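You operate a simulated robot arm through the tools that you are given. There is no shell and no other tool. Be economical: measure what you need, move in short steps, check, and stop when the job is done.

Carry out the task below with a simulated robot arm. There is one attempt and no reset: what you move stays moved.

JOB
Push the hose parts drawer shut. Then put the purple packing block on the coolant tank top away on the motor bench top. Then take the dark foam block on the coolant tank top and put it away on the dispatch bench top. Then take the yellow pressure block and leave it on top of the small carton. Then take the white pad on the low plywood crate top and put it away on the heater bench top. Then open the bin lid. The order counts. Set down upright: yellow pressure block.

The check looks at the end state, three seconds after you hand in, the way a careful person would. Anything else that was tipped, shoved, dropped, spilled or broken makes it a failure. A push-on lid holds only when it is set on centred and level and pressed home; a screw cap is set on level and turned clockwise until tight.

ROBOT AND FRAMES
A 5-joint arm with a fingered hand on a trunk, on a base that drives. Base frame: it is fixed to the floor where the robot stands at the start and does not move with it; the origin is under the middle of the robot, x ahead of it, y to its left, z up; the surface under the hand at the start is at about z = 0.85. Readings come in m, rad, newtons and seconds.
With the tool pointing down near the work surface it reaches from about 0.22 to 0.56 m from the robot's upright axis, wherever it stands. Its first joint turns from -2.007 to 2.007 rad. Places, roughly: bin lid [0.4, 4.3, 0.9]; dark foam block [0.75, -0.75, 0.75]; dispatch bench top [-5.2, 9.2, 0.8]; heater bench top [0.5, 5.4, 0.8]; hose parts drawer [0.6, 0.2, 1]; motor bench top [3.1, 4, 0.8]; purple packing block [0.75, -0.25, 1]; small carton [-5.75, -2.5, 1]; white pad (7x5x5 cm) [-4.9, -3, 0.9]; yellow pressure block [-3.25, -1.5, 1]. The tool tilts only in the upright plane through the base axis and itself; it spins freely about its own axis. Payload 2.9 kg.
Tool frame: the origin (TCP) lies between the finger pads and is the grasp point; the fingertips stand 0.022 m ahead of it; z points along the fingers, y is the line along which they close. Largest opening 0.124 m; the body of the gripper starts 0.06 m behind the TCP. The gripper is a hand of 3 fingers: y runs from the thumb to the fingers, the wrist lies at [0, 0, -0.218] in the tool frame, and closing takes about 1.5 s.
Orientation is that of the tool frame in the base frame, as a unit quaternion [w, x, y, z]. With the fingers straight down and closing along the base's y, the tool's x points along the base's -x, its y along +y and its z along -z.

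CONTROLS
- The arm moves only by the tool nudge_tool. Its argument "commands" is a list of rows, each a list of 2 entries, a list of its own where there are three numbers: the shift along the tool's x, y, z in units of 20 mm (1.0 is 20 mm), then the turn, a rotation vector about the tool's x, y, z in units of 4 degrees (1.0 is 4 degrees). In form: [[[x, y, z], [ax, ay, az]], ...]. A call has 1 to 12 rows; each row shifts and turns the commanded pose from where the row before left it, along the tool's axes as they then stand. "claw" is the closure, from 0 (fully open) to 1 (shut), set as the call begins (left out, the last holds). A call with a number of a shift or a turn outside -1 to 1 is refused whole. Rows are played at 5 a second. More than 0.05 m and 0.15 rad between two rows, or a gripper value outside its range, and nothing of the call is played. Where a pose cannot be reached the arm comes as near as it can. A force on the tool above 40 N (or 10 N above the force at the start of the call, whichever is more), or a blocked arm, ends the call early, and 0.2 s more pass. The fingers move at their own pace (about 0.153 m/s each) and stop on an object; they squeeze with about 23 N. The grip force told is the motor's: it shows also when the fingers shut on nothing. Time passes only in rows, and 0.2 s behind the last, so rows that do not move let the fingers close. The reply holds the time, the measured pose of the TCP, the force on the tool along the base axes, the opening and the grip force, in the units named above and with some noise, with the torque about the TCP (base axes, N m) and any sound that the robot's microphone picked up.
- Cameras (640 x 400 px; columns grow to the right, rows downward): "scene" is now at [0.0046, 0.1385, 1.7271]; the picture's right is [-0.19, -0.98, 0.00], its down [-0.82, 0.16, -0.55] and it looks along [0.54, -0.11, -0.83] (base axes); focal length 277 px, centre (320, 200). "wrist" rides on the gripper at [0.064, -0.037, -0.075] in the tool frame; the picture's right is [0.50, 0.87, 0.00], its down [-0.62, 0.36, -0.70] and it looks along [-0.61, 0.35, 0.71] (tool axes); focal length 230 px, centre (320, 200). There is no depth. A picture from a camera that has moved, and an enlarged one, comes with that camera's place and axes in the base frame and with its lens. The place of the scene camera against the robot may be out by one fixed shift of up to 0.018 m in any direction.
- capture(camera): a new picture of that camera. No time passes.
- move_column(by): slides the trunk up (or, below 0, down) by that many m; the arm and the scene camera ride with it, the base frame stays. It gives what a move gives, with no picture.
- base_move(legs): drives the robot by 1 to 6 legs, each [ahead, left, turn to the left] in m, m and rad, along the robot's own axes; the way and the turn of a leg run together, so that a leg with both is an arc; at most 1.5 m and 3.142 rad a leg. The arm and the cameras ride along, it lands a little off, and it stops where it bumps. It gives what a move gives.
- curl_fingers(finger1, finger2, thumb_bend): sets how far each is bent, from 0 (flat) to 1 (curled in); at 0.3 the hand is open as for a grip, at 0.7 the pads meet at the TCP. One left out holds its place. A second passes; each finger stops where it meets its share of the squeeze, and holds until it gets a number again. A gripper value or a shape takes the hand back. It gives what a move gives, with no picture; readings hold the bend of each and the force on the fingers (four entries, about 0 where the hand has none), thumb and palm.
- set_grasp(shape): the hand has 3 fingers and takes this shape, open, in about a second: jaw (thumb against the fingers, like two jaws); tri (thumb and two fingers); tip (a fingertip pinch); poke (one finger out to press); point (the index stretched); flat (the hand flat); cup (the hand cupped); fist (a fist). The gripper value then closes the fingers along that shape, each until it touches; the sizes above hold for jaw. It gives what a move gives, with no picture.
- head_to(pan, tilt): turns the head with the scene camera to pan (to the left, within 2.705 rad either way) and tilt (down, from -0.506 to 1.204), counted from straight ahead of the robot. It gives what a move gives.
- close_up(camera, box): a new picture of the part [left, top, right, bottom] of that camera's present view, enlarged. No time passes.
- sign_off(): hands the job in; it is judged then, once.

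Work in short steps. Places have to be worked out from the pictures, the camera data and where the tool is seen: move nearer, look again, correct. Check each grasp and each placing, and mend what went wrong. You have 165 turns and 108 pictures in all, those below and enlarged ones among them. Open the gripper and draw the arm clear of the work before you hand the job in, unless the task says otherwise; then end with one line.

The tools are called after "Call:" as a command line: name --argument value ..., lists and objects as JSON in quotes. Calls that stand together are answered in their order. nudge_tool: Moves the arm, as the interface text tells. Its arguments: {"type":"object","properties":{"commands":{"type":"array"},"claw":{"type":"number"}},"required":["commands"]} The other tools are called the same way: move_column (by) slides the trunk up or down; set_grasp (shape) gives the hand a shape; curl_fingers (finger1, finger2, thumb_bend) moves the fingers one by one; base_move (legs) drives the base; head_to (pan, tilt) turns the head that bears the scene camera; capture (camera) takes a picture; close_up (camera, box) takes an enlarged picture of a part of a camera's view; sign_off () hands the job in.

At the start:

```text
t: 0.0
position: [0.3355, 0.0701, 1.1438]
tcp_rot: [0.0, 0.0, 1.0, 0.0]
ft_force: [-0.3, 0.1, 0.1]
torque: [0.01, 0.0, -0.01]
grip_width: 0.1239
grasp_force: 0.1
shape: jaw
bend: [0.3, 0.3, 0.3]
finger forces: [0.0, 0.1, 0.0, 0.0, 0.0, 0.1]
trunk travel left (down, up): [-0.825, 0.165]
robot x, y, heading: [-0.0028, 0.0028, 0.001]
head pan, tilt: [-0.195, 0.988]
```

scene: 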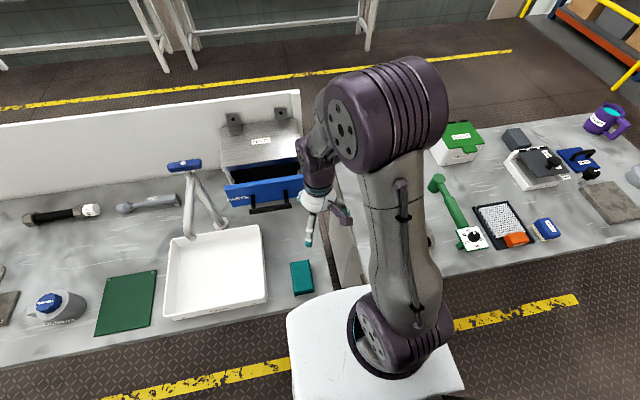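
wrist: 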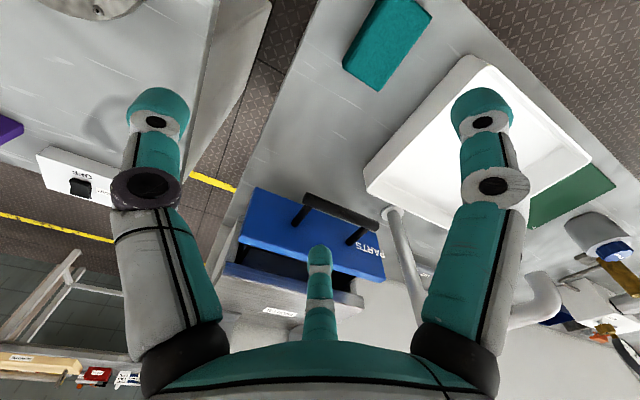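

I take a closer look at the drawer first.

Call:
close_up --camera "scene" --box '[160, 80, 360, 205]'

Call:
close_up --camera "scene" --box '[410, 80, 640, 260]'

```text
3.20 times, centred on (260, 142) of scene
camera zoom: at [0.0046, 0.1385, 1.7271], right [-0.19, -0.98, 0.0], down [-0.82, 0.16, -0.55], along [0.54, -0.11, -0.83], focal length 886 px, centre (512, 384)
```

zoom: 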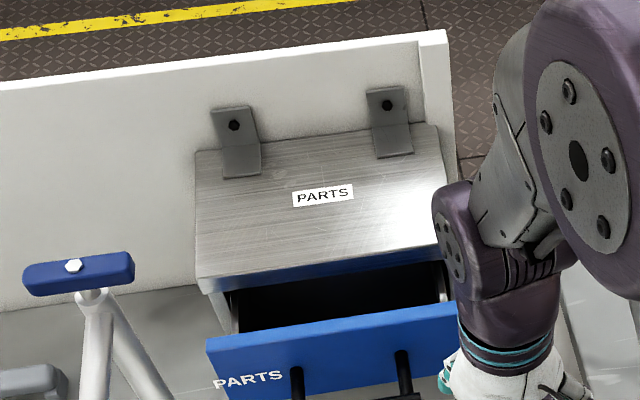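

```text
2.22 times, centred on (525, 170) of scene
camera zoom: at [0.0046, 0.1385, 1.7271], right [-0.19, -0.98, 0.0], down [-0.82, 0.16, -0.55], along [0.54, -0.11, -0.83], focal length 615 px, centre (-136, 267)
```

zoom: 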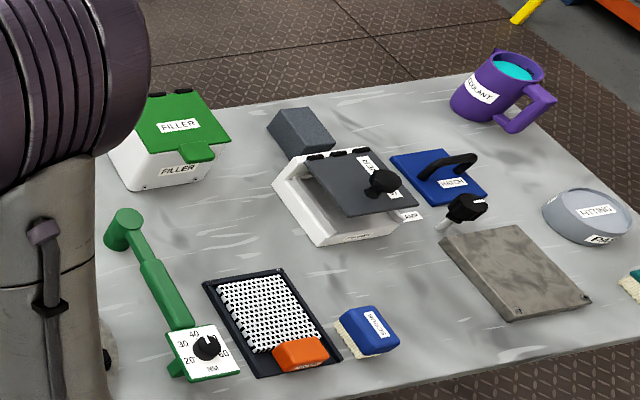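

The drawer face appears at x≈0.58, centred on y≈0.21. I drive left to stand square in front of it and close the hand to a fist-like pusher.

Call:
base_move --legs '[[0, 0.18, 0]]'

Call:
nudge_tool --commands '[[[0, 0, 0], [0, -1, 0]], [[0, 0, 0], [0, -1, 0]], [[-0.5, 0, 0], [0, -1, 0]], [[-0.5, 0, 0], [0, -1, 0]], [[-0.5, 0, 0], [0, -1, 0]], [[-0.5, 0, 0], [0, -1, 0]], [[-0.5, 0, 0], [0, -1, 0]], [[0, 0, 0], [0, -1, 0]], [[0, 0, 0], [0, -1, 0]], [[0, 0, 0], [0, -1, 0]], [[0, 0, 0], [0, -1, 0]], [[0, 0, 0], [0, -1, 0]]]' --claw 1

Call:
capture --camera "scene"

```text
t: 1.5
position: [0.336, 0.2496, 1.1433]
tcp_rot: [-0.001, 0.0, 1.0, 0.0]
ft_force: [-0.3, 0.4, -0.1]
torque: [0.04, -0.04, 0.01]
grip_width: 0.1238
grasp_force: 0.1
shape: jaw
bend: [0.3, 0.3, 0.3]
finger forces: [0.0, 0.0, 0.0, 0.0, 0.1, 0.1]
trunk travel left (down, up): [-0.825, 0.165]
robot x, y, heading: [-0.0044, 0.1758, 0.005]
head pan, tilt: [-0.195, 0.988]
```

```text
t: 4.1
position: [0.4432, 0.1801, 1.1664]
tcp_rot: [0.407, 0.0, 0.914, 0.0]
ft_force: [-0.4, 0.6, -0.8]
torque: [-0.01, -0.02, -0.01]
grip_width: 0.0
grasp_force: 22.9
shape: jaw
bend: [0.7, 0.7, 0.7]
finger forces: [0.0, 0.0, 0.0, 0.1, 0.0, 0.0]
out of reach, approached as far as the arm can: row 2, 3, 4, 5, 6, 7, 8, 9, 10, 11, 12
trunk travel left (down, up): [-0.825, 0.165]
robot x, y, heading: [-0.0011, 0.1806, -0.001]
head pan, tilt: [-0.195, 0.988]
```

```text
103 pictures are left
camera scene: at [0.0053, 0.3174, 1.7271], right [-0.19, -0.98, 0.0], down [-0.82, 0.16, -0.55], along [0.54, -0.11, -0.84], focal length 277 px, centre (320, 200)
```

scene: 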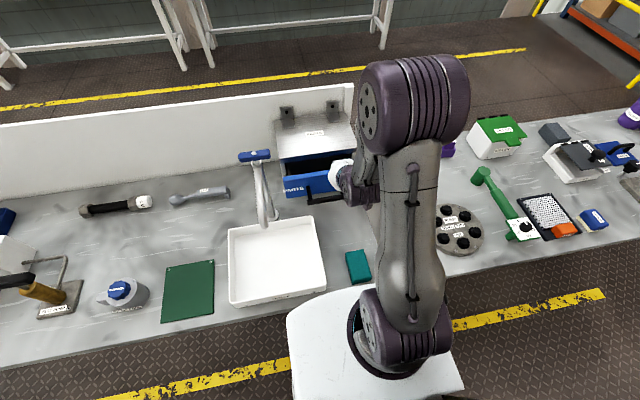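

Tool now tilts 48° forward in the plane y≈0.18. I zoom in on the drawer to triangulate its height against the first view.

Call:
close_up --camera "scene" --box '[220, 80, 420, 205]'

Call:
capture --camera "wrist"

```text
3.20 times, centred on (320, 142) of scene
camera zoom: at [0.0053, 0.3174, 1.7271], right [-0.19, -0.98, 0.0], down [-0.82, 0.16, -0.55], along [0.54, -0.11, -0.84], focal length 886 px, centre (320, 384)
```

zoom: 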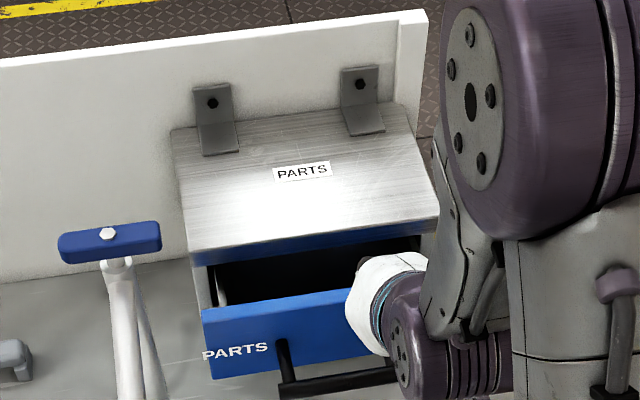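

```text
101 pictures are left
camera wrist: at [0.3434, 0.1427, 1.169], right [-0.33, 0.87, -0.37], down [-0.11, 0.36, 0.93], along [0.94, 0.35, -0.03], focal length 230 px, centre (320, 200)
```

wrist: 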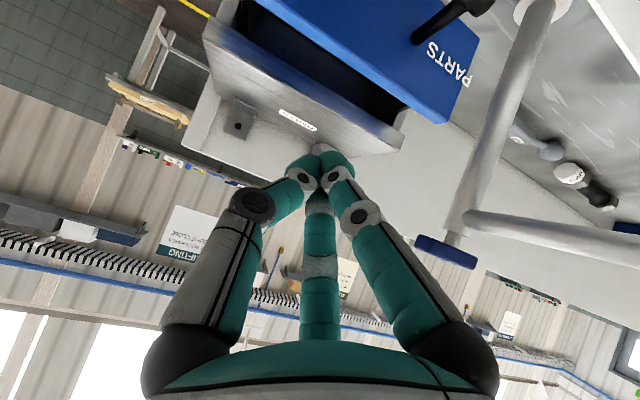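

Triangulated: drawer face at x≈0.535, z 0.94–1.06, y 0.07–0.32; handle bar near z≈0.96; lid at 1.08. I tilt the tool to horizontal, then lower the trunk so the tips are at z≈1.015.

Call:
nudge_tool --commands '[[[0, 0, 0], [0, -1, 0]], [[0, 0, 0], [0, -1, 0]], [[0, 0, 0], [0, -1, 0]], [[0, 0, 0], [0, -1, 0]], [[0, 0, 0], [0, -1, 0]], [[0, 0, 0], [0, -1, 0]], [[0, 0, 0], [0, -1, 0]], [[0, 0, 0], [0, -1, 0]], [[0, 0, 0], [0, -1, 0]], [[0, 0, 0], [0, 0, 0]]]'

```text
t: 6.3
position: [0.4812, 0.1793, 1.1679]
tcp_rot: [0.67, -0.001, 0.742, 0.001]
ft_force: [0.6, 0.8, -0.4]
torque: [0.0, -0.01, -0.01]
grip_width: 0.0001
grasp_force: 23.2
shape: jaw
bend: [0.7, 0.7, 0.7]
finger forces: [0.0, 0.0, 0.0, 0.1, 0.1, 0.0]
out of reach, approached as far as the arm can: row 1, 2, 3, 4, 5
trunk travel left (down, up): [-0.825, 0.165]
robot x, y, heading: [-0.0011, 0.1778, -0.001]
head pan, tilt: [-0.195, 0.988]
```

Horizontal now, tips at x≈0.503. Lower the trunk 0.15.

Call:
move_column --by -0.15

Call:
capture --camera "wrist"

Call:
capture --camera "scene"

```text
t: 8.1
position: [0.4817, 0.1788, 1.0175]
tcp_rot: [0.669, 0.001, 0.743, -0.001]
ft_force: [-0.3, -0.7, -0.2]
torque: [-0.01, 0.0, 0.0]
grip_width: 0.0001
grasp_force: 23.1
shape: jaw
bend: [0.7, 0.7, 0.7]
finger forces: [0.1, 0.0, 0.0, 0.1, 0.0, 0.1]
trunk travel left (down, up): [-0.675, 0.315]
robot x, y, heading: [-0.0004, 0.1785, 0.0]
head pan, tilt: [-0.195, 0.988]
```

```text
100 pictures are left
camera wrist: at [0.3994, 0.1426, 0.9606], right [-0.05, 0.87, -0.5], down [-0.63, 0.36, 0.69], along [0.77, 0.35, 0.53], focal length 230 px, centre (320, 200)
```

wrist: 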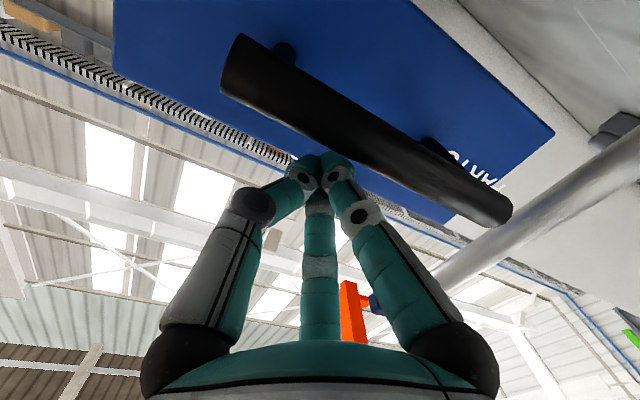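

```text
99 pictures are left
camera scene: at [0.0045, 0.3174, 1.5771], right [-0.19, -0.98, 0.0], down [-0.82, 0.16, -0.55], along [0.54, -0.11, -0.83], focal length 277 px, centre (320, 200)
```

scene: 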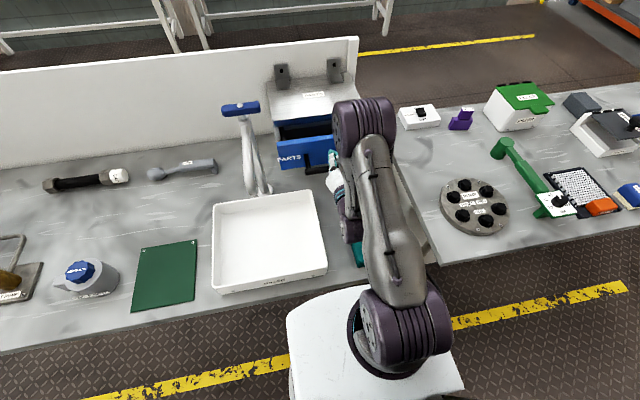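

Tips sit just above the handle bar facing the drawer front. Push forward in small steps.

Call:
nudge_tool --commands '[[[0, 0, 0.5], [0, 0, 0]], [[0, 0, 0.5], [0, 0, 0]], [[0, 0, 0.5], [0, 0, 0]], [[0, 0, 0.5], [0, 0, 0]], [[0, 0, 0.5], [0, 0, 0]]]'

```text
t: 9.2
position: [0.5291, 0.1786, 1.0144]
tcp_rot: [0.673, 0.0, 0.74, 0.0]
ft_force: [-3.2, 0.2, 20.4]
torque: [0.2, 0.68, 0.06]
grip_width: 0.0002
grasp_force: 22.9
shape: jaw
bend: [0.7, 0.7, 0.7]
finger forces: [20.6, 0.1, 0.0, 0.0, 0.1, 0.0]
trunk travel left (down, up): [-0.675, 0.315]
robot x, y, heading: [0.0032, 0.1808, 0.001]
head pan, tilt: [-0.195, 0.988]
```

A finger is leaning on the handle bar (20 N upward); raise 12 mm and look.

Call:
nudge_tool --commands '[[[-0.3, 0, 0], [0, 0, 0]], [[-0.3, 0, 0], [0, 0, 0]], [[0, 0, 0], [0, 0, 0]]]'

Call:
capture --camera "wrist"

Call:
close_up --camera "scene" --box '[220, 50, 420, 250]'

```text
t: 10.1
position: [0.5318, 0.1799, 1.0231]
tcp_rot: [0.669, 0.0, 0.744, 0.0]
ft_force: [-4.4, 0.5, -1.8]
torque: [-0.01, 0.06, 0.02]
grip_width: 0.0001
grasp_force: 22.8
shape: jaw
bend: [0.7, 0.7, 0.7]
finger forces: [0.1, 0.1, 0.0, 0.1, 0.1, 0.0]
trunk travel left (down, up): [-0.675, 0.315]
robot x, y, heading: [-0.0003, 0.1802, -0.003]
head pan, tilt: [-0.195, 0.988]
```

```text
98 pictures are left
camera wrist: at [0.45, 0.1428, 0.9673], right [-0.05, 0.87, -0.5], down [-0.63, 0.36, 0.69], along [0.77, 0.35, 0.53], focal length 230 px, centre (320, 200)
```

wrist: 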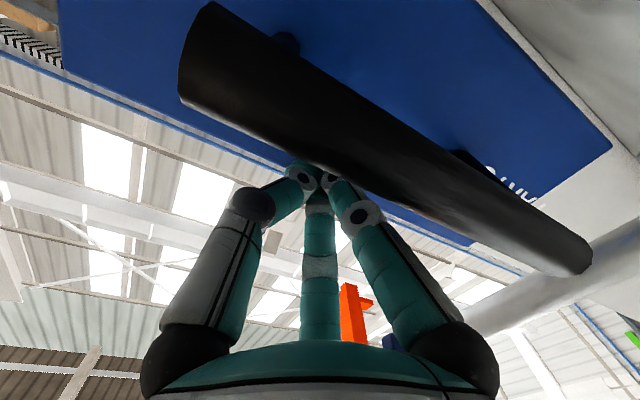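

```text
2.00 times, centred on (320, 150) of scene
camera zoom: at [0.0036, 0.3176, 1.577], right [-0.19, -0.98, 0.0], down [-0.82, 0.16, -0.55], along [0.54, -0.11, -0.83], focal length 554 px, centre (320, 300)
```

zoom: 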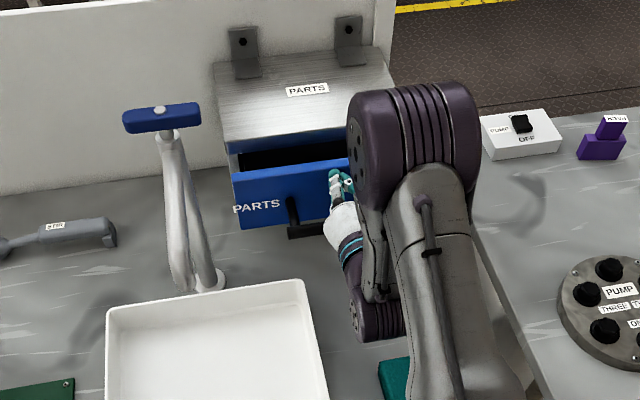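

Now clear above the bar and just touching the face. Continue pushing.

Call:
nudge_tool --commands '[[[0, 0, 0.5], [0, 0, 0]], [[0, 0, 0.5], [0, 0, 0]], [[0, 0, 0.5], [0, 0, 0]], [[0, 0, 0.5], [0, 0, 0]], [[0, 0, 0.5], [0, 0, 0]], [[0, 0, 0.5], [0, 0, 0]], [[0, 0, 0.5], [0, 0, 0]], [[0, 0, 0.5], [0, 0, 0]]]'

Call:
close_up --camera "scene" --box '[220, 50, 420, 250]'

```text
t: 11.4
position: [0.5775, 0.1792, 1.0186]
tcp_rot: [0.669, 0.0, 0.743, 0.0]
ft_force: [-35.3, 0.3, 8.8]
torque: [0.04, -0.42, 0.03]
grip_width: 0.0
grasp_force: 22.9
shape: jaw
bend: [0.7, 0.7, 0.7]
finger forces: [0.1, 70.6, 0.1, 0.0, 0.0, 0.1]
trunk travel left (down, up): [-0.675, 0.315]
robot x, y, heading: [-0.0032, 0.1787, -0.001]
head pan, tilt: [-0.195, 0.988]
stopped in row 6: the force on the tool passed its limit at 46 N (the readings are from after the stop); the commanded pose is now the measured one
```

```text
2.00 times, centred on (320, 150) of scene
camera zoom: at [-0.0091, 0.3175, 1.5773], right [-0.19, -0.98, 0.0], down [-0.81, 0.16, -0.56], along [0.55, -0.11, -0.83], focal length 554 px, centre (320, 300)
```

zoom: 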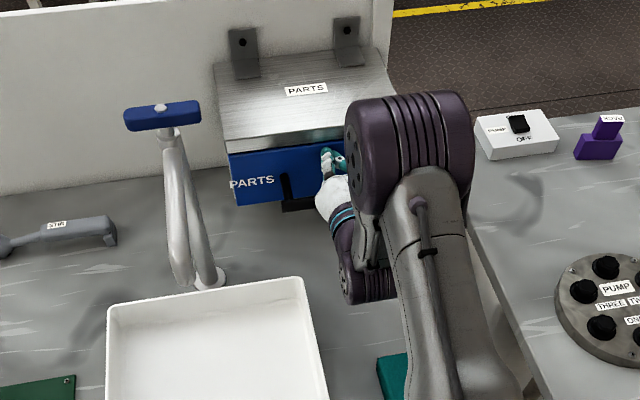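

The drawer looks flush. Back off, raise and check.

Call:
nudge_tool --commands '[[[0, 0, -1], [0, 0, 0]], [[0, 0, -1], [0, 0, 0]], [[0, 0, -1], [0, 0, 0]], [[0, 0, -1], [0, 0, 0]]]'

Call:
move_column --by 0.2

Call:
base_move --legs '[[0, -0.45, 0]]'

Call:
head_to --pan -0.1 --tilt 0.85

Call:
capture --camera "scene"

```text
t: 12.4
position: [0.5078, 0.1787, 1.0245]
tcp_rot: [0.666, 0.0, 0.746, 0.0]
ft_force: [0.7, -0.2, 0.3]
torque: [0.0, 0.03, 0.03]
grip_width: 0.0
grasp_force: 22.8
shape: jaw
bend: [0.7, 0.7, 0.7]
finger forces: [0.0, 0.0, 0.0, 0.0, 0.0, 0.1]
trunk travel left (down, up): [-0.675, 0.315]
robot x, y, heading: [-0.004, 0.1795, 0.001]
head pan, tilt: [-0.195, 0.988]
```

```text
t: 14.6
position: [0.5068, 0.1803, 1.2239]
tcp_rot: [0.666, 0.0, 0.746, 0.0]
ft_force: [-0.9, -0.4, 0.5]
torque: [-0.03, 0.01, 0.0]
grip_width: 0.0001
grasp_force: 22.8
shape: jaw
bend: [0.7, 0.7, 0.7]
finger forces: [0.1, 0.1, 0.0, 0.0, 0.0, 0.0]
trunk travel left (down, up): [-0.875, 0.115]
robot x, y, heading: [0.0022, 0.1788, 0.001]
head pan, tilt: [-0.195, 0.988]
```

```text
t: 17.4
position: [0.5068, -0.2795, 1.2245]
tcp_rot: [0.666, 0.001, 0.746, -0.001]
ft_force: [0.6, 0.2, 0.1]
torque: [0.0, 0.03, 0.01]
grip_width: 0.0003
grasp_force: 23.2
shape: jaw
bend: [0.7, 0.7, 0.7]
finger forces: [0.1, 0.0, 0.0, 0.1, 0.0, 0.0]
trunk travel left (down, up): [-0.875, 0.115]
robot x, y, heading: [-0.003, -0.2779, 0.001]
head pan, tilt: [-0.195, 0.988]
```

```text
t: 18.1
position: [0.5062, -0.2797, 1.2237]
tcp_rot: [0.666, 0.001, 0.746, -0.001]
ft_force: [-0.1, 0.5, -0.4]
torque: [-0.01, 0.01, -0.04]
grip_width: 0.0
grasp_force: 22.8
shape: jaw
bend: [0.7, 0.7, 0.7]
finger forces: [0.0, 0.0, 0.0, 0.1, 0.1, 0.1]
trunk travel left (down, up): [-0.875, 0.115]
robot x, y, heading: [-0.003, -0.2808, -0.001]
head pan, tilt: [-0.099, 0.85]
```

```text
95 pictures are left
camera scene: at [0.0123, -0.134, 1.7873], right [-0.1, -0.99, 0.0], down [-0.75, 0.08, -0.66], along [0.66, -0.07, -0.75], focal length 277 px, centre (320, 200)
```

scene: 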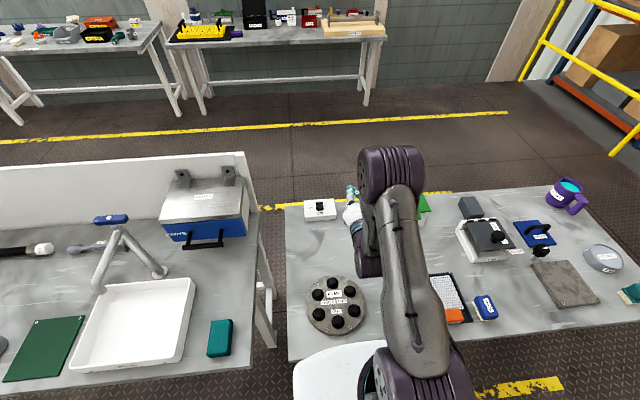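

The drawer looks shut. The purple block hides behind the arm; tilt the tool back down, opening the hand, and look with both cameras.

Call:
nudge_tool --commands '[[[0, 0, 0], [0, 1, 0]], [[0, 0, 0], [0, 1, 0]], [[0, 0, 0], [0, 1, 0]], [[0, 0, 0], [0, 1, 0]], [[0, 0, 0], [0, 1, 0]], [[0, 0, 0], [0, 1, 0]], [[0, 0, 0], [0, 1, 0]], [[0, 0, 0], [0, 1, 0]], [[0, 0, 0], [0, 1, 0]], [[0, 0, 0], [0, 1, 0]], [[0, 0, 0], [0, 1, 0]], [[0, 0, 0], [0, 1, 0]]]' --claw 0

Call:
nudge_tool --commands '[[[0.5, 0, 0], [0, 1, 0]], [[0.5, 0, 0], [0, 1, 0]], [[0.5, 0, 0], [0, 1, 0]], [[0.5, 0, 0], [0, 1, 0]], [[0.5, 0, 0], [0, 1, 0]], [[0.5, 0, 0], [0, 1, 0]], [[0.5, 0, 0], [0, 1, 0]], [[0.5, 0, 0], [0, 1, 0]], [[0.5, 0, 0], [0, 0.9, 0]], [[0, 0, 0], [0, 0, 0]]]'

Call:
capture --camera "wrist"

Call:
capture --camera "scene"

```text
t: 20.6
position: [0.5079, -0.2789, 1.2241]
tcp_rot: [0.304, 0.002, 0.953, 0.0]
ft_force: [-0.2, -0.8, -0.7]
torque: [-0.01, 0.0, 0.02]
grip_width: 0.1241
grasp_force: 0.1
shape: jaw
bend: [0.3, 0.3, 0.3]
finger forces: [0.1, 0.0, 0.0, 0.1, 0.1, 0.1]
trunk travel left (down, up): [-0.875, 0.115]
robot x, y, heading: [0.0002, -0.2787, -0.005]
head pan, tilt: [-0.099, 0.85]
```

```text
t: 22.9
position: [0.4221, -0.2802, 1.1942]
tcp_rot: [-0.001, 0.002, 1.0, 0.001]
ft_force: [0.2, -0.3, 0.0]
torque: [-0.01, -0.04, 0.0]
grip_width: 0.1239
grasp_force: 0.0
shape: jaw
bend: [0.3, 0.3, 0.3]
finger forces: [0.0, 0.0, 0.0, 0.1, 0.0, 0.0]
trunk travel left (down, up): [-0.875, 0.115]
robot x, y, heading: [-0.0021, -0.275, -0.003]
head pan, tilt: [-0.099, 0.85]
```

```text
94 pictures are left
camera wrist: at [0.3578, -0.3164, 1.27], right [-0.5, 0.87, 0.0], down [0.62, 0.35, 0.7], along [0.61, 0.35, -0.71], focal length 230 px, centre (320, 200)
```

wrist: 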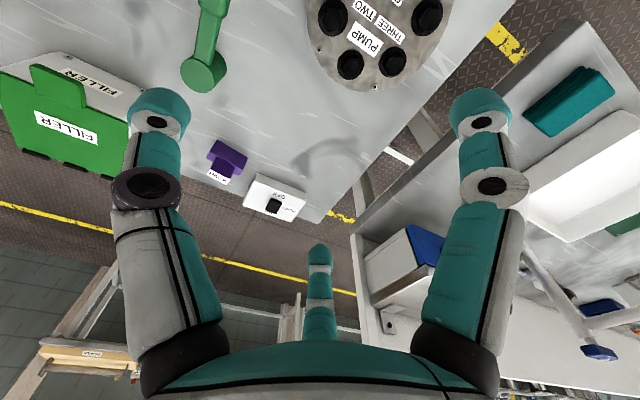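

```text
93 pictures are left
camera scene: at [0.0123, -0.1335, 1.7873], right [-0.1, -0.99, 0.0], down [-0.75, 0.08, -0.66], along [0.66, -0.07, -0.75], focal length 277 px, centre (320, 200)
```

scene: 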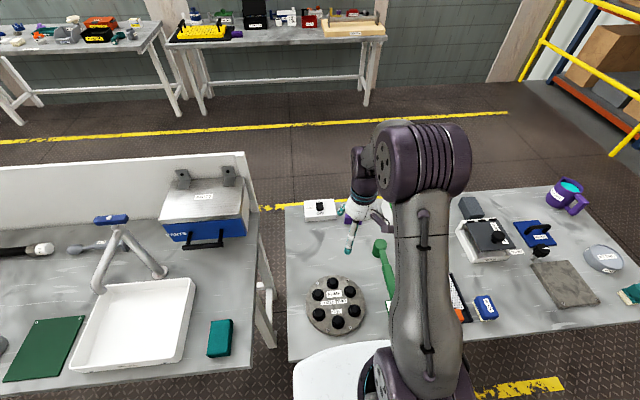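

The purple block is near (0.69, -0.35). Zoom to see its shape and orientation.

Call:
close_up --camera "wrist" --box '[180, 110, 330, 230]'

Call:
close_up --camera "scene" --box '[290, 120, 490, 260]'

```text
3.33 times, centred on (255, 170) of wrist
camera zoom: at [0.3578, -0.3164, 1.27], right [-0.5, 0.87, 0.0], down [0.62, 0.35, 0.7], along [0.61, 0.35, -0.71], focal length 767 px, centre (537, 300)
```

zoom: 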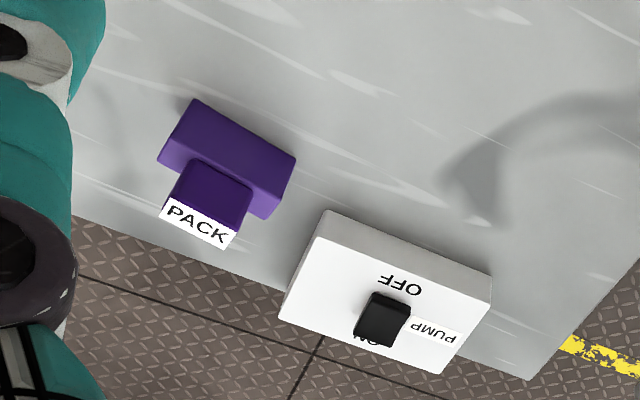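

```text
2.86 times, centred on (390, 190) of scene
camera zoom: at [0.0123, -0.1335, 1.7873], right [-0.1, -0.99, 0.0], down [-0.75, 0.08, -0.66], along [0.66, -0.07, -0.75], focal length 791 px, centre (120, 229)
```

zoom: 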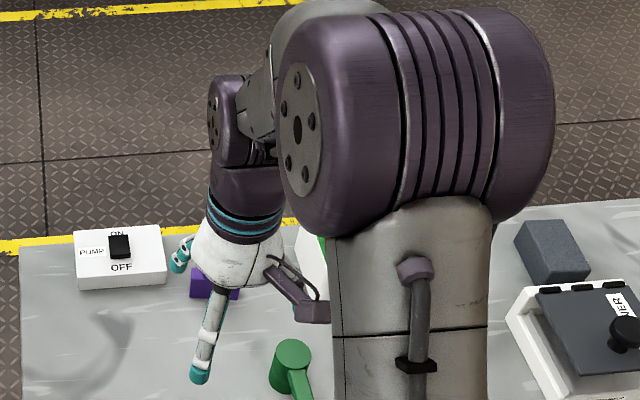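

I'll slide right to line up with the block, tilt the tool ~32° forward and lower a bit for a nearer view.

Call:
base_move --legs '[[0, -0.07, 0]]'

Call:
nudge_tool --commands '[[[-0.5, 0, 0.3], [0, -1, 0]], [[-0.5, 0, 0.3], [0, -1, 0]], [[-0.5, 0, 0.3], [0, -1, 0]], [[-0.5, 0, 0.3], [0, -1, 0]], [[-0.5, 0, 0.3], [0, -1, 0]], [[-0.5, 0, 0.3], [0, -1, 0]], [[-0.5, 0, 0.3], [0, -1, 0]], [[-0.5, 0, 0.3], [0, -1, 0]], [[0, 0, 0], [0, 0, 0]]]'

Call:
capture --camera "wrist"

Call:
capture --camera "scene"

```text
t: 23.9
position: [0.4223, -0.3499, 1.1933]
tcp_rot: [-0.001, 0.001, 1.0, -0.001]
ft_force: [-0.2, -0.1, -0.1]
torque: [-0.01, 0.03, 0.03]
grip_width: 0.1242
grasp_force: 0.0
shape: jaw
bend: [0.3, 0.3, 0.3]
finger forces: [0.0, 0.0, 0.1, 0.1, 0.0, 0.1]
trunk travel left (down, up): [-0.875, 0.115]
robot x, y, heading: [-0.003, -0.3501, -0.001]
head pan, tilt: [-0.099, 0.85]
```

```text
t: 25.9
position: [0.5116, -0.3486, 1.1688]
tcp_rot: [0.275, 0.001, 0.961, 0.0]
ft_force: [-0.4, -0.1, 0.6]
torque: [-0.01, -0.02, -0.01]
grip_width: 0.124
grasp_force: 0.1
shape: jaw
bend: [0.3, 0.3, 0.3]
finger forces: [0.0, 0.0, 0.0, 0.0, 0.0, 0.0]
trunk travel left (down, up): [-0.875, 0.115]
robot x, y, heading: [0.0, -0.3457, -0.008]
head pan, tilt: [-0.099, 0.85]
```

```text
90 pictures are left
camera wrist: at [0.4157, -0.3855, 1.1985], right [-0.42, 0.87, -0.27], down [0.15, 0.36, 0.92], along [0.89, 0.35, -0.28], focal length 230 px, centre (320, 200)
```

wrist: 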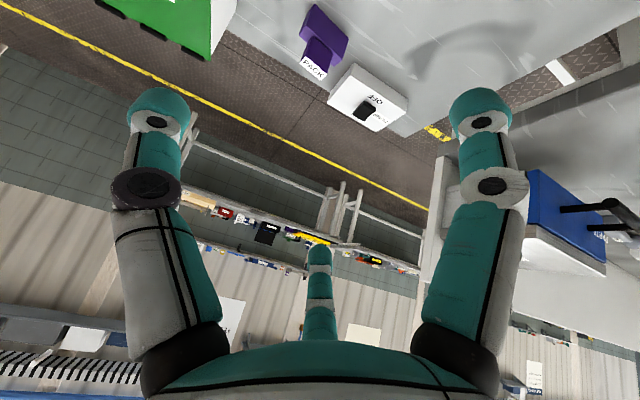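

```text
89 pictures are left
camera scene: at [0.0118, -0.2033, 1.7873], right [-0.1, -0.99, 0.0], down [-0.75, 0.08, -0.66], along [0.66, -0.07, -0.75], focal length 277 px, centre (320, 200)
```

scene: 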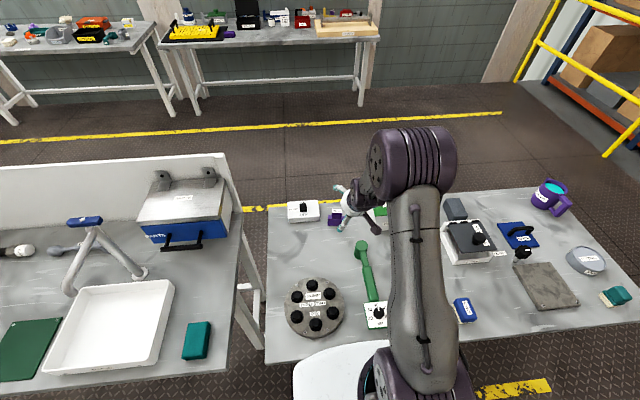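

Call:
close_up --camera "wrist" --box '[270, 0, 400, 100]'

Call:
close_up --camera "scene" --box '[280, 160, 420, 260]'

```text
4.00 times, centred on (335, 50) of wrist
camera zoom: at [0.4157, -0.3855, 1.1985], right [-0.42, 0.87, -0.27], down [0.15, 0.36, 0.92], along [0.89, 0.35, -0.28], focal length 920 px, centre (260, 800)
```

zoom: 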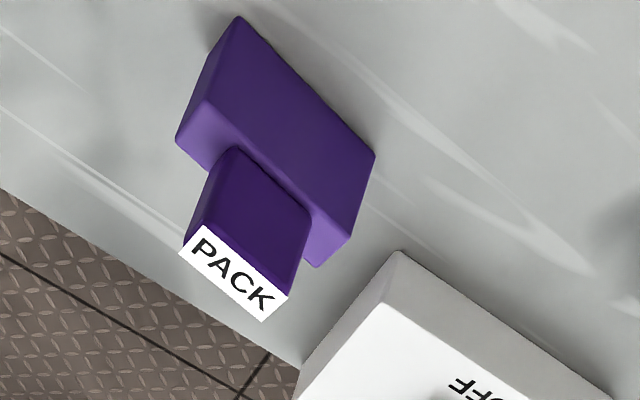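

```text
4.00 times, centred on (350, 210) of scene
camera zoom: at [0.0118, -0.2033, 1.7873], right [-0.1, -0.99, 0.0], down [-0.75, 0.08, -0.66], along [0.66, -0.07, -0.75], focal length 1108 px, centre (200, 160)
```

zoom: 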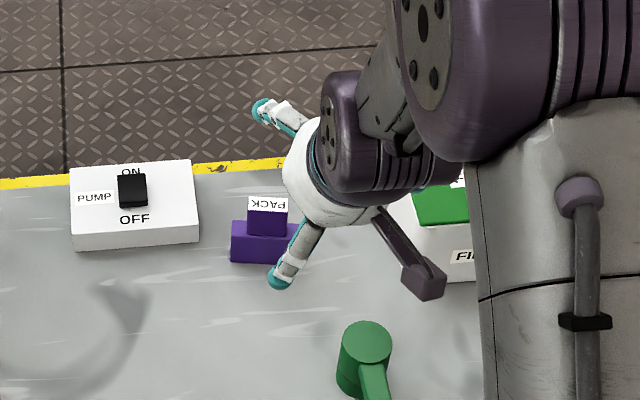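

Grasping with tilt would be cramped; the block and the foam block both lie near the far edge of this bench, so working from its far side is better. I raise the tool, tuck it, and look around to plan the drive.

Call:
nudge_tool --commands '[[[0.5, 0, -0.3], [0, 1, 0]], [[0.5, 0, -0.3], [0, 1, 0]], [[0.5, 0, -0.3], [0, 1, 0]], [[0.5, 0, -0.3], [0, 1, 0]], [[0.5, 0, -0.3], [0, 1, 0]], [[0.5, 0, -0.3], [0, 1, 0]], [[0.5, 0, -0.3], [0, 1, 0]], [[0.5, 0, -0.3], [0, 1, 0]], [[1, 0, 0], [0, 0, 0]], [[1, 0, 0], [0, 0, 0]], [[1, 0, 0], [0, 0, 0]], [[1, 0, 0], [0, 0, 0]]]'

Call:
head_to --pan -0.9 --tilt 0.5

Call:
capture --camera "scene"

Call:
head_to --pan 0.6 --tilt 0.4

Call:
capture --camera "scene"

```text
t: 28.5
position: [0.3403, -0.3499, 1.1903]
tcp_rot: [0.0, 0.003, 1.0, 0.0]
ft_force: [0.5, -1.1, 0.1]
torque: [-0.02, -0.06, -0.01]
grip_width: 0.1241
grasp_force: 0.1
shape: jaw
bend: [0.3, 0.3, 0.3]
finger forces: [0.1, 0.1, 0.0, 0.0, 0.0, 0.0]
trunk travel left (down, up): [-0.875, 0.115]
robot x, y, heading: [-0.0037, -0.3453, -0.004]
head pan, tilt: [-0.099, 0.85]
```

```text
t: 29.6
position: [0.3412, -0.3485, 1.188]
tcp_rot: [-0.001, 0.001, 1.0, 0.0]
ft_force: [-0.5, -0.3, -0.1]
torque: [-0.01, 0.04, 0.0]
grip_width: 0.1234
grasp_force: 0.2
shape: jaw
bend: [0.3, 0.3, 0.3]
finger forces: [0.0, 0.0, 0.1, 0.0, 0.0, 0.0]
trunk travel left (down, up): [-0.875, 0.115]
robot x, y, heading: [-0.0057, -0.3446, -0.005]
head pan, tilt: [-0.901, 0.499]
```

```text
86 pictures are left
camera scene: at [-0.0096, -0.2668, 1.8173], right [-0.79, -0.62, 0.0], down [-0.3, 0.38, -0.88], along [0.54, -0.69, -0.48], focal length 277 px, centre (320, 200)
```

scene: 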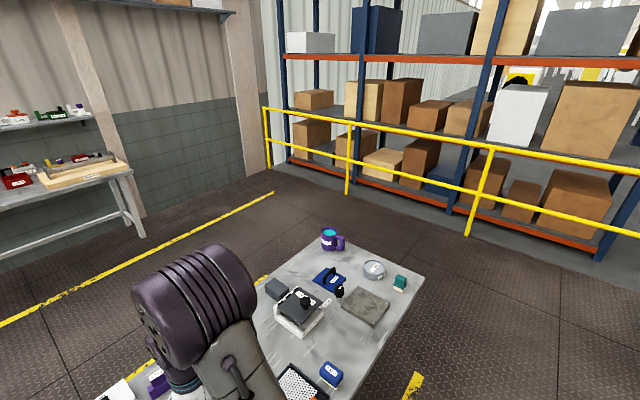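

```text
t: 31.2
position: [0.341, -0.3506, 1.1879]
tcp_rot: [0.0, 0.002, 1.0, 0.001]
ft_force: [1.0, -0.4, 0.3]
torque: [0.0, -0.02, -0.02]
grip_width: 0.124
grasp_force: 0.1
shape: jaw
bend: [0.3, 0.3, 0.3]
finger forces: [0.0, 0.0, 0.1, 0.0, 0.0, 0.0]
trunk travel left (down, up): [-0.875, 0.115]
robot x, y, heading: [0.0025, -0.3462, -0.004]
head pan, tilt: [0.6, 0.4]
```

```text
85 pictures are left
camera scene: at [0.0108, -0.1434, 1.8264], right [0.56, -0.83, 0.0], down [-0.32, -0.22, -0.92], along [0.76, 0.52, -0.39], focal length 277 px, centre (320, 200)
```

scene: 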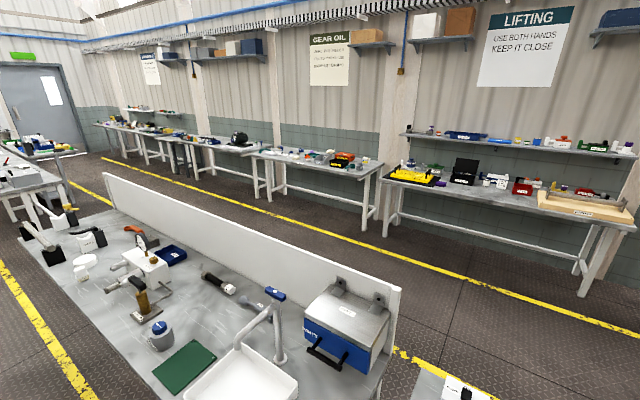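

The bench spans x 0.22–0.80 and ends at y≈-1.45; the aisle beyond is clear. I drive round its right end to the far side, facing -x.

Call:
base_move --legs '[[0, -1.0, 0], [0, -0.65, 0], [1.2, 0, 0], [0, 0, 3.14], [0, -0.9, 0]]'

Call:
head_to --pan 0 --tilt 0.9

Call:
capture --camera "scene"

```text
t: 57.1
position: [0.8726, -1.1052, 1.1892]
tcp_rot: [0.0, 1.0, 0.005, 0.001]
ft_force: [0.9, -0.2, 0.2]
torque: [0.0, -0.01, 0.0]
grip_width: 0.1238
grasp_force: 0.0
shape: jaw
bend: [0.3, 0.3, 0.3]
finger forces: [0.0, 0.0, 0.0, 0.1, 0.0, 0.0]
trunk travel left (down, up): [-0.875, 0.115]
robot x, y, heading: [1.213, -1.1011, -3.128]
head pan, tilt: [0.6, 0.4]
```

```text
t: 58.1
position: [0.8737, -1.1057, 1.1886]
tcp_rot: [0.0, 1.0, 0.006, 0.0]
ft_force: [0.4, 0.0, 0.3]
torque: [-0.02, -0.02, 0.01]
grip_width: 0.124
grasp_force: 0.1
shape: jaw
bend: [0.3, 0.3, 0.3]
finger forces: [0.0, 0.0, 0.0, 0.0, 0.0, 0.0]
trunk travel left (down, up): [-0.875, 0.115]
robot x, y, heading: [1.2166, -1.1015, -3.132]
head pan, tilt: [0.0, 0.901]
```

```text
84 pictures are left
camera scene: at [1.1974, -1.2397, 1.7835], right [-0.01, 1.0, 0.0], down [0.78, 0.01, -0.62], along [-0.62, -0.01, -0.78], focal length 277 px, centre (320, 200)
```

scene: 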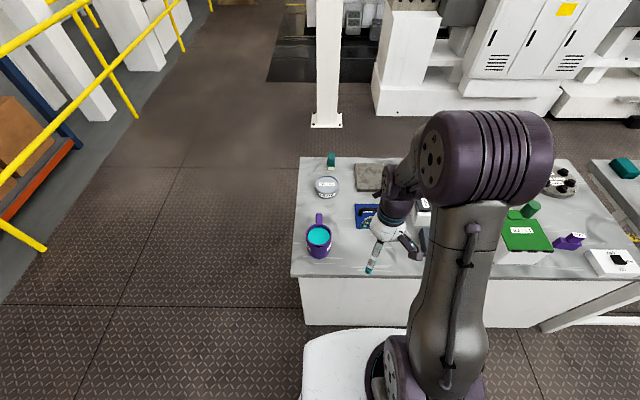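

Now strafe to line up with the purple block.

Call:
base_move --legs '[[0, -0.75, 0]]'

Call:
capture --camera "scene"

Call:
capture --camera "wrist"

```text
t: 62.2
position: [0.8596, -0.3561, 1.1882]
tcp_rot: [0.0, 1.0, 0.014, 0.0]
ft_force: [-0.7, 0.3, -0.4]
torque: [-0.02, 0.02, 0.01]
grip_width: 0.1235
grasp_force: 0.1
shape: jaw
bend: [0.3, 0.3, 0.3]
finger forces: [0.1, 0.0, 0.0, 0.0, 0.1, 0.0]
trunk travel left (down, up): [-0.875, 0.115]
robot x, y, heading: [1.2024, -0.3467, -3.115]
head pan, tilt: [0.0, 0.901]
```

```text
83 pictures are left
camera scene: at [1.1856, -0.4846, 1.7834], right [-0.03, 1.0, 0.0], down [0.78, 0.02, -0.62], along [-0.62, -0.02, -0.78], focal length 277 px, centre (320, 200)
```

scene: 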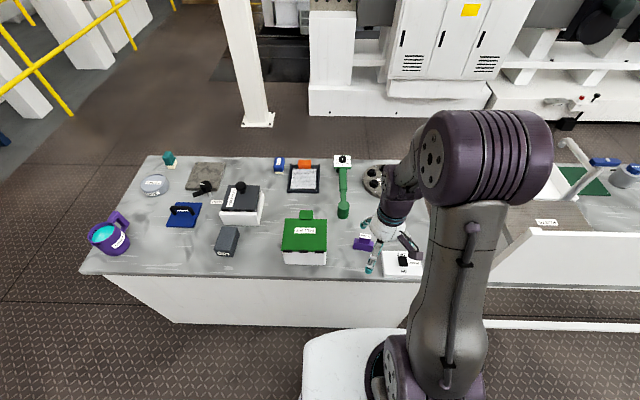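

```text
82 pictures are left
camera wrist: at [0.9216, -0.3156, 1.2645], right [0.52, -0.85, 0.0], down [-0.61, -0.37, 0.7], along [-0.6, -0.37, -0.71], focal length 230 px, centre (320, 200)
```

wrist: 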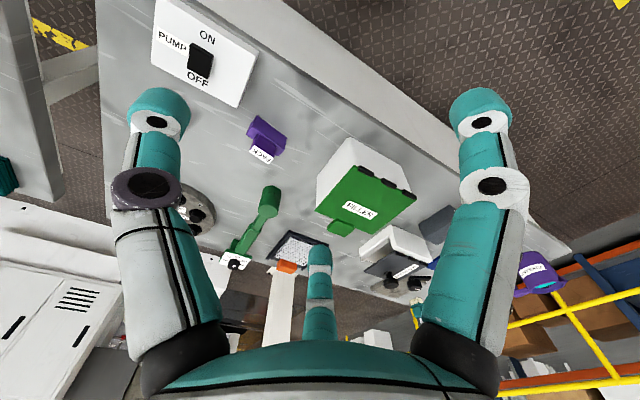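

Block at ≈(0.685, -0.345). Drive 0.1 m closer with a small heading correction, extend the arm over it, narrow the hand.

Call:
base_move --legs '[[0.1, 0, -0.026]]'

Call:
nudge_tool --commands '[[[-1, 0, 0.8], [0, 0, 0]], [[-1, 0, 0.8], [0, 0, 0]], [[-1, 0, 0.8], [0, 0, 0]], [[-0.5, 0, 0.8], [0, 0, 0]], [[0, 0, 1], [0, 0, 0]], [[0, 0, 1], [0, 0, 0]], [[0, 0, 0], [0, 0, 0]]]'

Call:
capture --camera "wrist"

Call:
capture --camera "scene"

```text
t: 63.4
position: [0.7602, -0.3485, 1.189]
tcp_rot: [0.0, 1.0, 0.002, 0.001]
ft_force: [0.6, 1.0, 0.7]
torque: [0.01, -0.01, 0.0]
grip_width: 0.1237
grasp_force: 0.1
shape: jaw
bend: [0.3, 0.3, 0.3]
finger forces: [0.0, 0.0, 0.0, 0.0, 0.1, 0.0]
trunk travel left (down, up): [-0.875, 0.115]
robot x, y, heading: [1.0998, -0.3495, -3.137]
head pan, tilt: [0.0, 0.901]
```

```text
t: 65.0
position: [0.6893, -0.349, 1.086]
tcp_rot: [0.0, 1.0, 0.002, 0.001]
ft_force: [0.1, -0.4, 0.2]
torque: [0.0, 0.02, -0.03]
grip_width: 0.1241
grasp_force: 0.0
shape: jaw
bend: [0.3, 0.3, 0.3]
finger forces: [0.0, 0.0, 0.0, 0.0, 0.0, 0.0]
trunk travel left (down, up): [-0.875, 0.115]
robot x, y, heading: [1.1044, -0.3468, -3.134]
head pan, tilt: [0.0, 0.901]
```

```text
81 pictures are left
camera wrist: at [0.7529, -0.3117, 1.16], right [0.5, -0.86, 0.0], down [-0.62, -0.36, 0.7], along [-0.6, -0.35, -0.71], focal length 230 px, centre (320, 200)
```

wrist: 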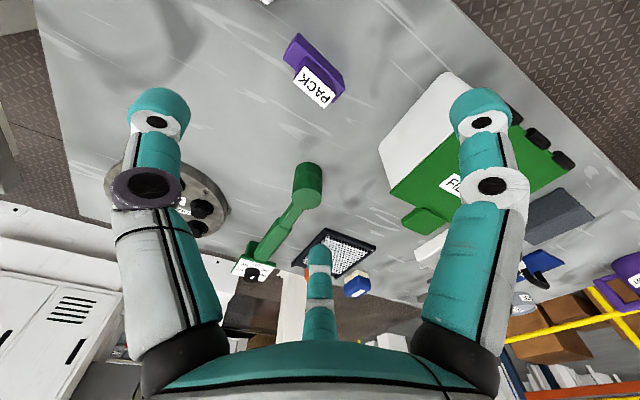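

```text
80 pictures are left
camera scene: at [1.0828, -0.4855, 1.7834], right [0.0, 1.0, 0.0], down [0.78, 0.0, -0.62], along [-0.62, 0.0, -0.78], focal length 277 px, centre (320, 200)
```

scene: 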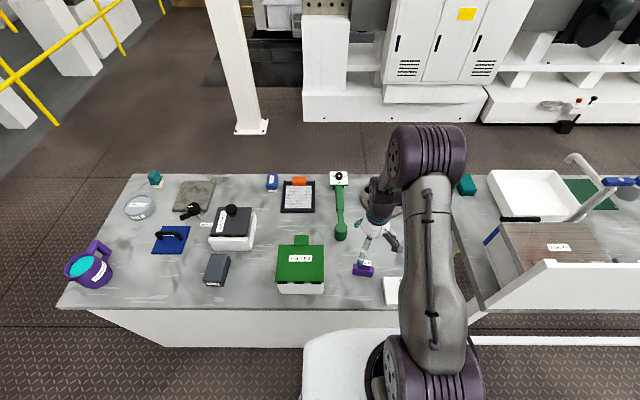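

Call:
close_up --camera "wrist" --box '[260, 20, 370, 120]'

Call:
close_up --camera "scene" --box '[320, 210, 440, 300]'

```text
4.00 times, centred on (315, 70) of wrist
camera zoom: at [0.7529, -0.3117, 1.16], right [0.5, -0.86, 0.0], down [-0.62, -0.36, 0.7], along [-0.6, -0.35, -0.71], focal length 920 px, centre (340, 720)
```

zoom: 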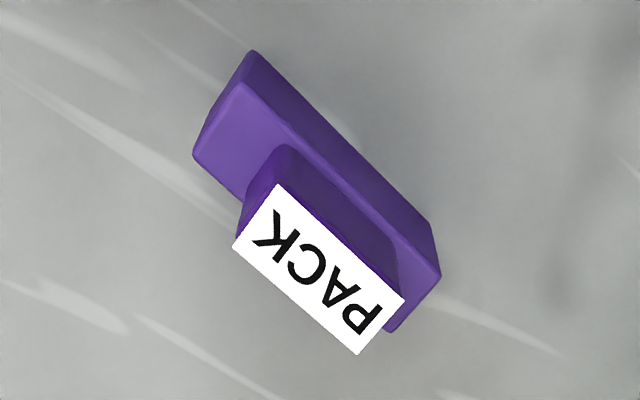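

```text
4.44 times, centred on (380, 255) of scene
camera zoom: at [1.0828, -0.4855, 1.7834], right [0.0, 1.0, 0.0], down [0.78, 0.0, -0.62], along [-0.62, 0.0, -0.78], focal length 1231 px, centre (53, -44)
```

zoom: 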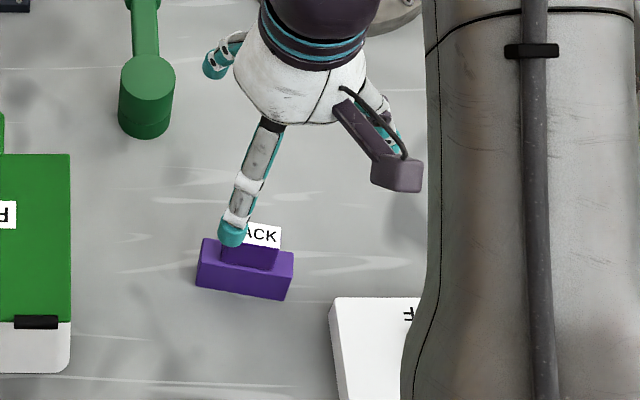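

The post (≈35×16 mm, yawed ~8°) tops out near z≈0.94, base shoulder ≈0.895. I spin the tool -82° so it closes across the thin dimension, with half-closed fingers.

Call:
nudge_tool --commands '[[[0, 0, 0], [0, 0, -1]], [[0, 0, 0], [0, 0, -1]], [[0, 0, 0], [0, 0, -1]], [[0, 0, 0], [0, 0, -1]], [[0, 0, 0], [0, 0, -1]], [[0, 0, 0], [0, 0, -1]], [[0, 0, 0], [0, 0, -1]], [[0, 0, 0], [0, 0, -1]], [[0, 0, 0], [0, 0, -1]], [[0, 0, 0], [0, 0, -1]], [[0, 0, 0], [0, 0, -1]]]' --claw 0.5

Call:
nudge_tool --commands '[[[0, 0, 0], [0, 0, -1]], [[0, 0, 0], [0, 0, -1]], [[0, 0, 0], [0, 0, -1]], [[0, 0, 0], [0, 0, -1]], [[0, 0, 0], [0, 0, -1]], [[0, 0, 0], [0, 0, -1]], [[0, 0, 0], [0, 0, -1]], [[0, 0, 0], [0, 0, -1]], [[0, 0, 0], [0, 0, -1]], [[0, 0, 0], [0, 0, -0.5]], [[0, 0, 1], [0, 0, 0]], [[0, 0, 1], [0, 0, 0]]]'

Call:
capture --camera "wrist"

Call:
close_up --camera "scene" --box '[320, 210, 440, 300]'

```text
t: 67.3
position: [0.69, -0.3486, 1.0847]
tcp_rot: [0.0, 0.926, 0.377, 0.001]
ft_force: [-0.7, 0.1, -0.1]
torque: [0.0, -0.03, -0.01]
grip_width: 0.0624
grasp_force: 0.1
shape: jaw
bend: [0.36, 0.36, 0.7]
finger forces: [0.0, 0.0, 0.0, 0.1, 0.0, 0.1]
trunk travel left (down, up): [-0.875, 0.115]
robot x, y, heading: [1.1049, -0.3497, -3.141]
head pan, tilt: [0.0, 0.901]
```

```text
t: 70.0
position: [0.6895, -0.3482, 1.0452]
tcp_rot: [0.0, 0.753, 0.658, 0.001]
ft_force: [0.6, 0.0, -0.7]
torque: [0.01, 0.04, -0.01]
grip_width: 0.0622
grasp_force: 0.1
shape: jaw
bend: [0.36, 0.36, 0.7]
finger forces: [0.0, 0.0, 0.0, 0.0, 0.1, 0.0]
trunk travel left (down, up): [-0.875, 0.115]
robot x, y, heading: [1.104, -0.3486, -3.136]
head pan, tilt: [0.0, 0.901]
```

```text
77 pictures are left
camera wrist: at [0.66, -0.2793, 1.1197], right [0.93, 0.38, 0.0], down [0.27, -0.66, 0.7], along [0.27, -0.65, -0.71], focal length 230 px, centre (320, 200)
```

wrist: 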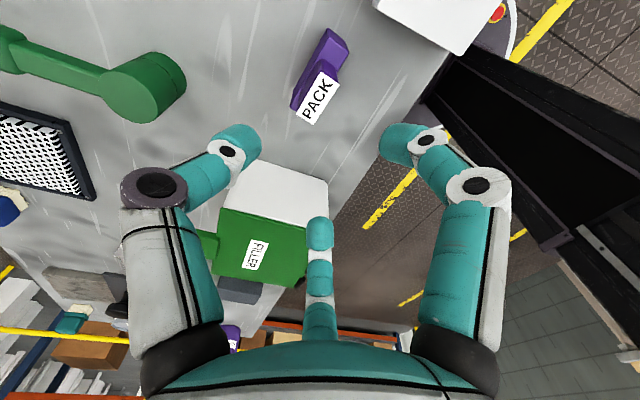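

```text
4.44 times, centred on (380, 255) of scene
camera zoom: at [1.0817, -0.4855, 1.7835], right [0.0, 1.0, 0.0], down [0.78, 0.0, -0.62], along [-0.62, 0.0, -0.78], focal length 1231 px, centre (53, -44)
```

zoom: 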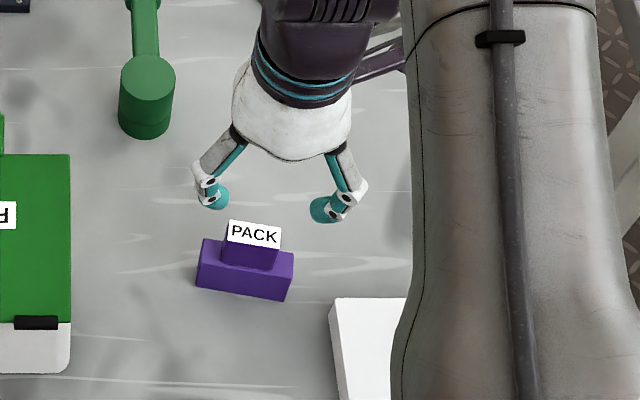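

Two wrist views agree: post centre (0.685,-0.346), top z=0.930. Descend so TCP is at z≈0.913, then close.

Call:
nudge_tool --commands '[[[0.1, -0.2, 1], [0, 0, 0]], [[0, 0, 1], [0, 0, 0]], [[0, 0, 1], [0, 0, 0]], [[0, 0, 1], [0, 0, 0]], [[0, 0, 1], [0, 0, 0]], [[0, 0, 0.8], [0, 0, 0]], [[0, 0, 0.8], [0, 0, 0]], [[0, 0, 0], [0, 0, 0]]]' --claw 0.5

Call:
capture --camera "wrist"

Call:
close_up --camera "scene" --box '[320, 210, 440, 300]'

```text
t: 71.8
position: [0.6863, -0.347, 0.9114]
tcp_rot: [0.0, 0.754, 0.656, 0.0]
ft_force: [-0.8, 0.0, 0.7]
torque: [0.01, 0.04, 0.02]
grip_width: 0.0623
grasp_force: 0.0
shape: jaw
bend: [0.36, 0.36, 0.7]
finger forces: [0.1, 0.0, 0.2, 0.0, 0.1, 0.1]
trunk travel left (down, up): [-0.875, 0.115]
robot x, y, heading: [1.1044, -0.3469, -3.142]
head pan, tilt: [0.0, 0.901]
```

```text
75 pictures are left
camera wrist: at [0.6573, -0.277, 0.9873], right [0.93, 0.38, 0.0], down [0.27, -0.66, 0.7], along [0.26, -0.65, -0.71], focal length 230 px, centre (320, 200)
```

wrist: 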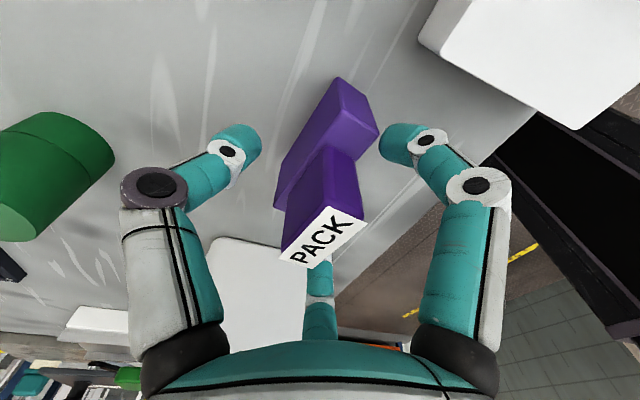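

```text
4.44 times, centred on (380, 255) of scene
camera zoom: at [1.0826, -0.4855, 1.7834], right [0.0, 1.0, 0.0], down [0.78, 0.0, -0.62], along [-0.62, 0.0, -0.78], focal length 1231 px, centre (53, -44)
```

zoom: 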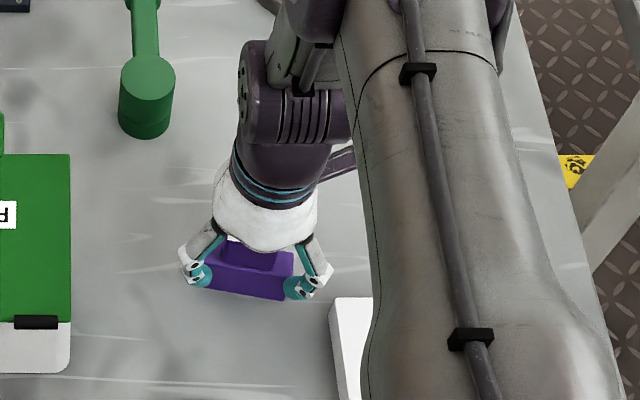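

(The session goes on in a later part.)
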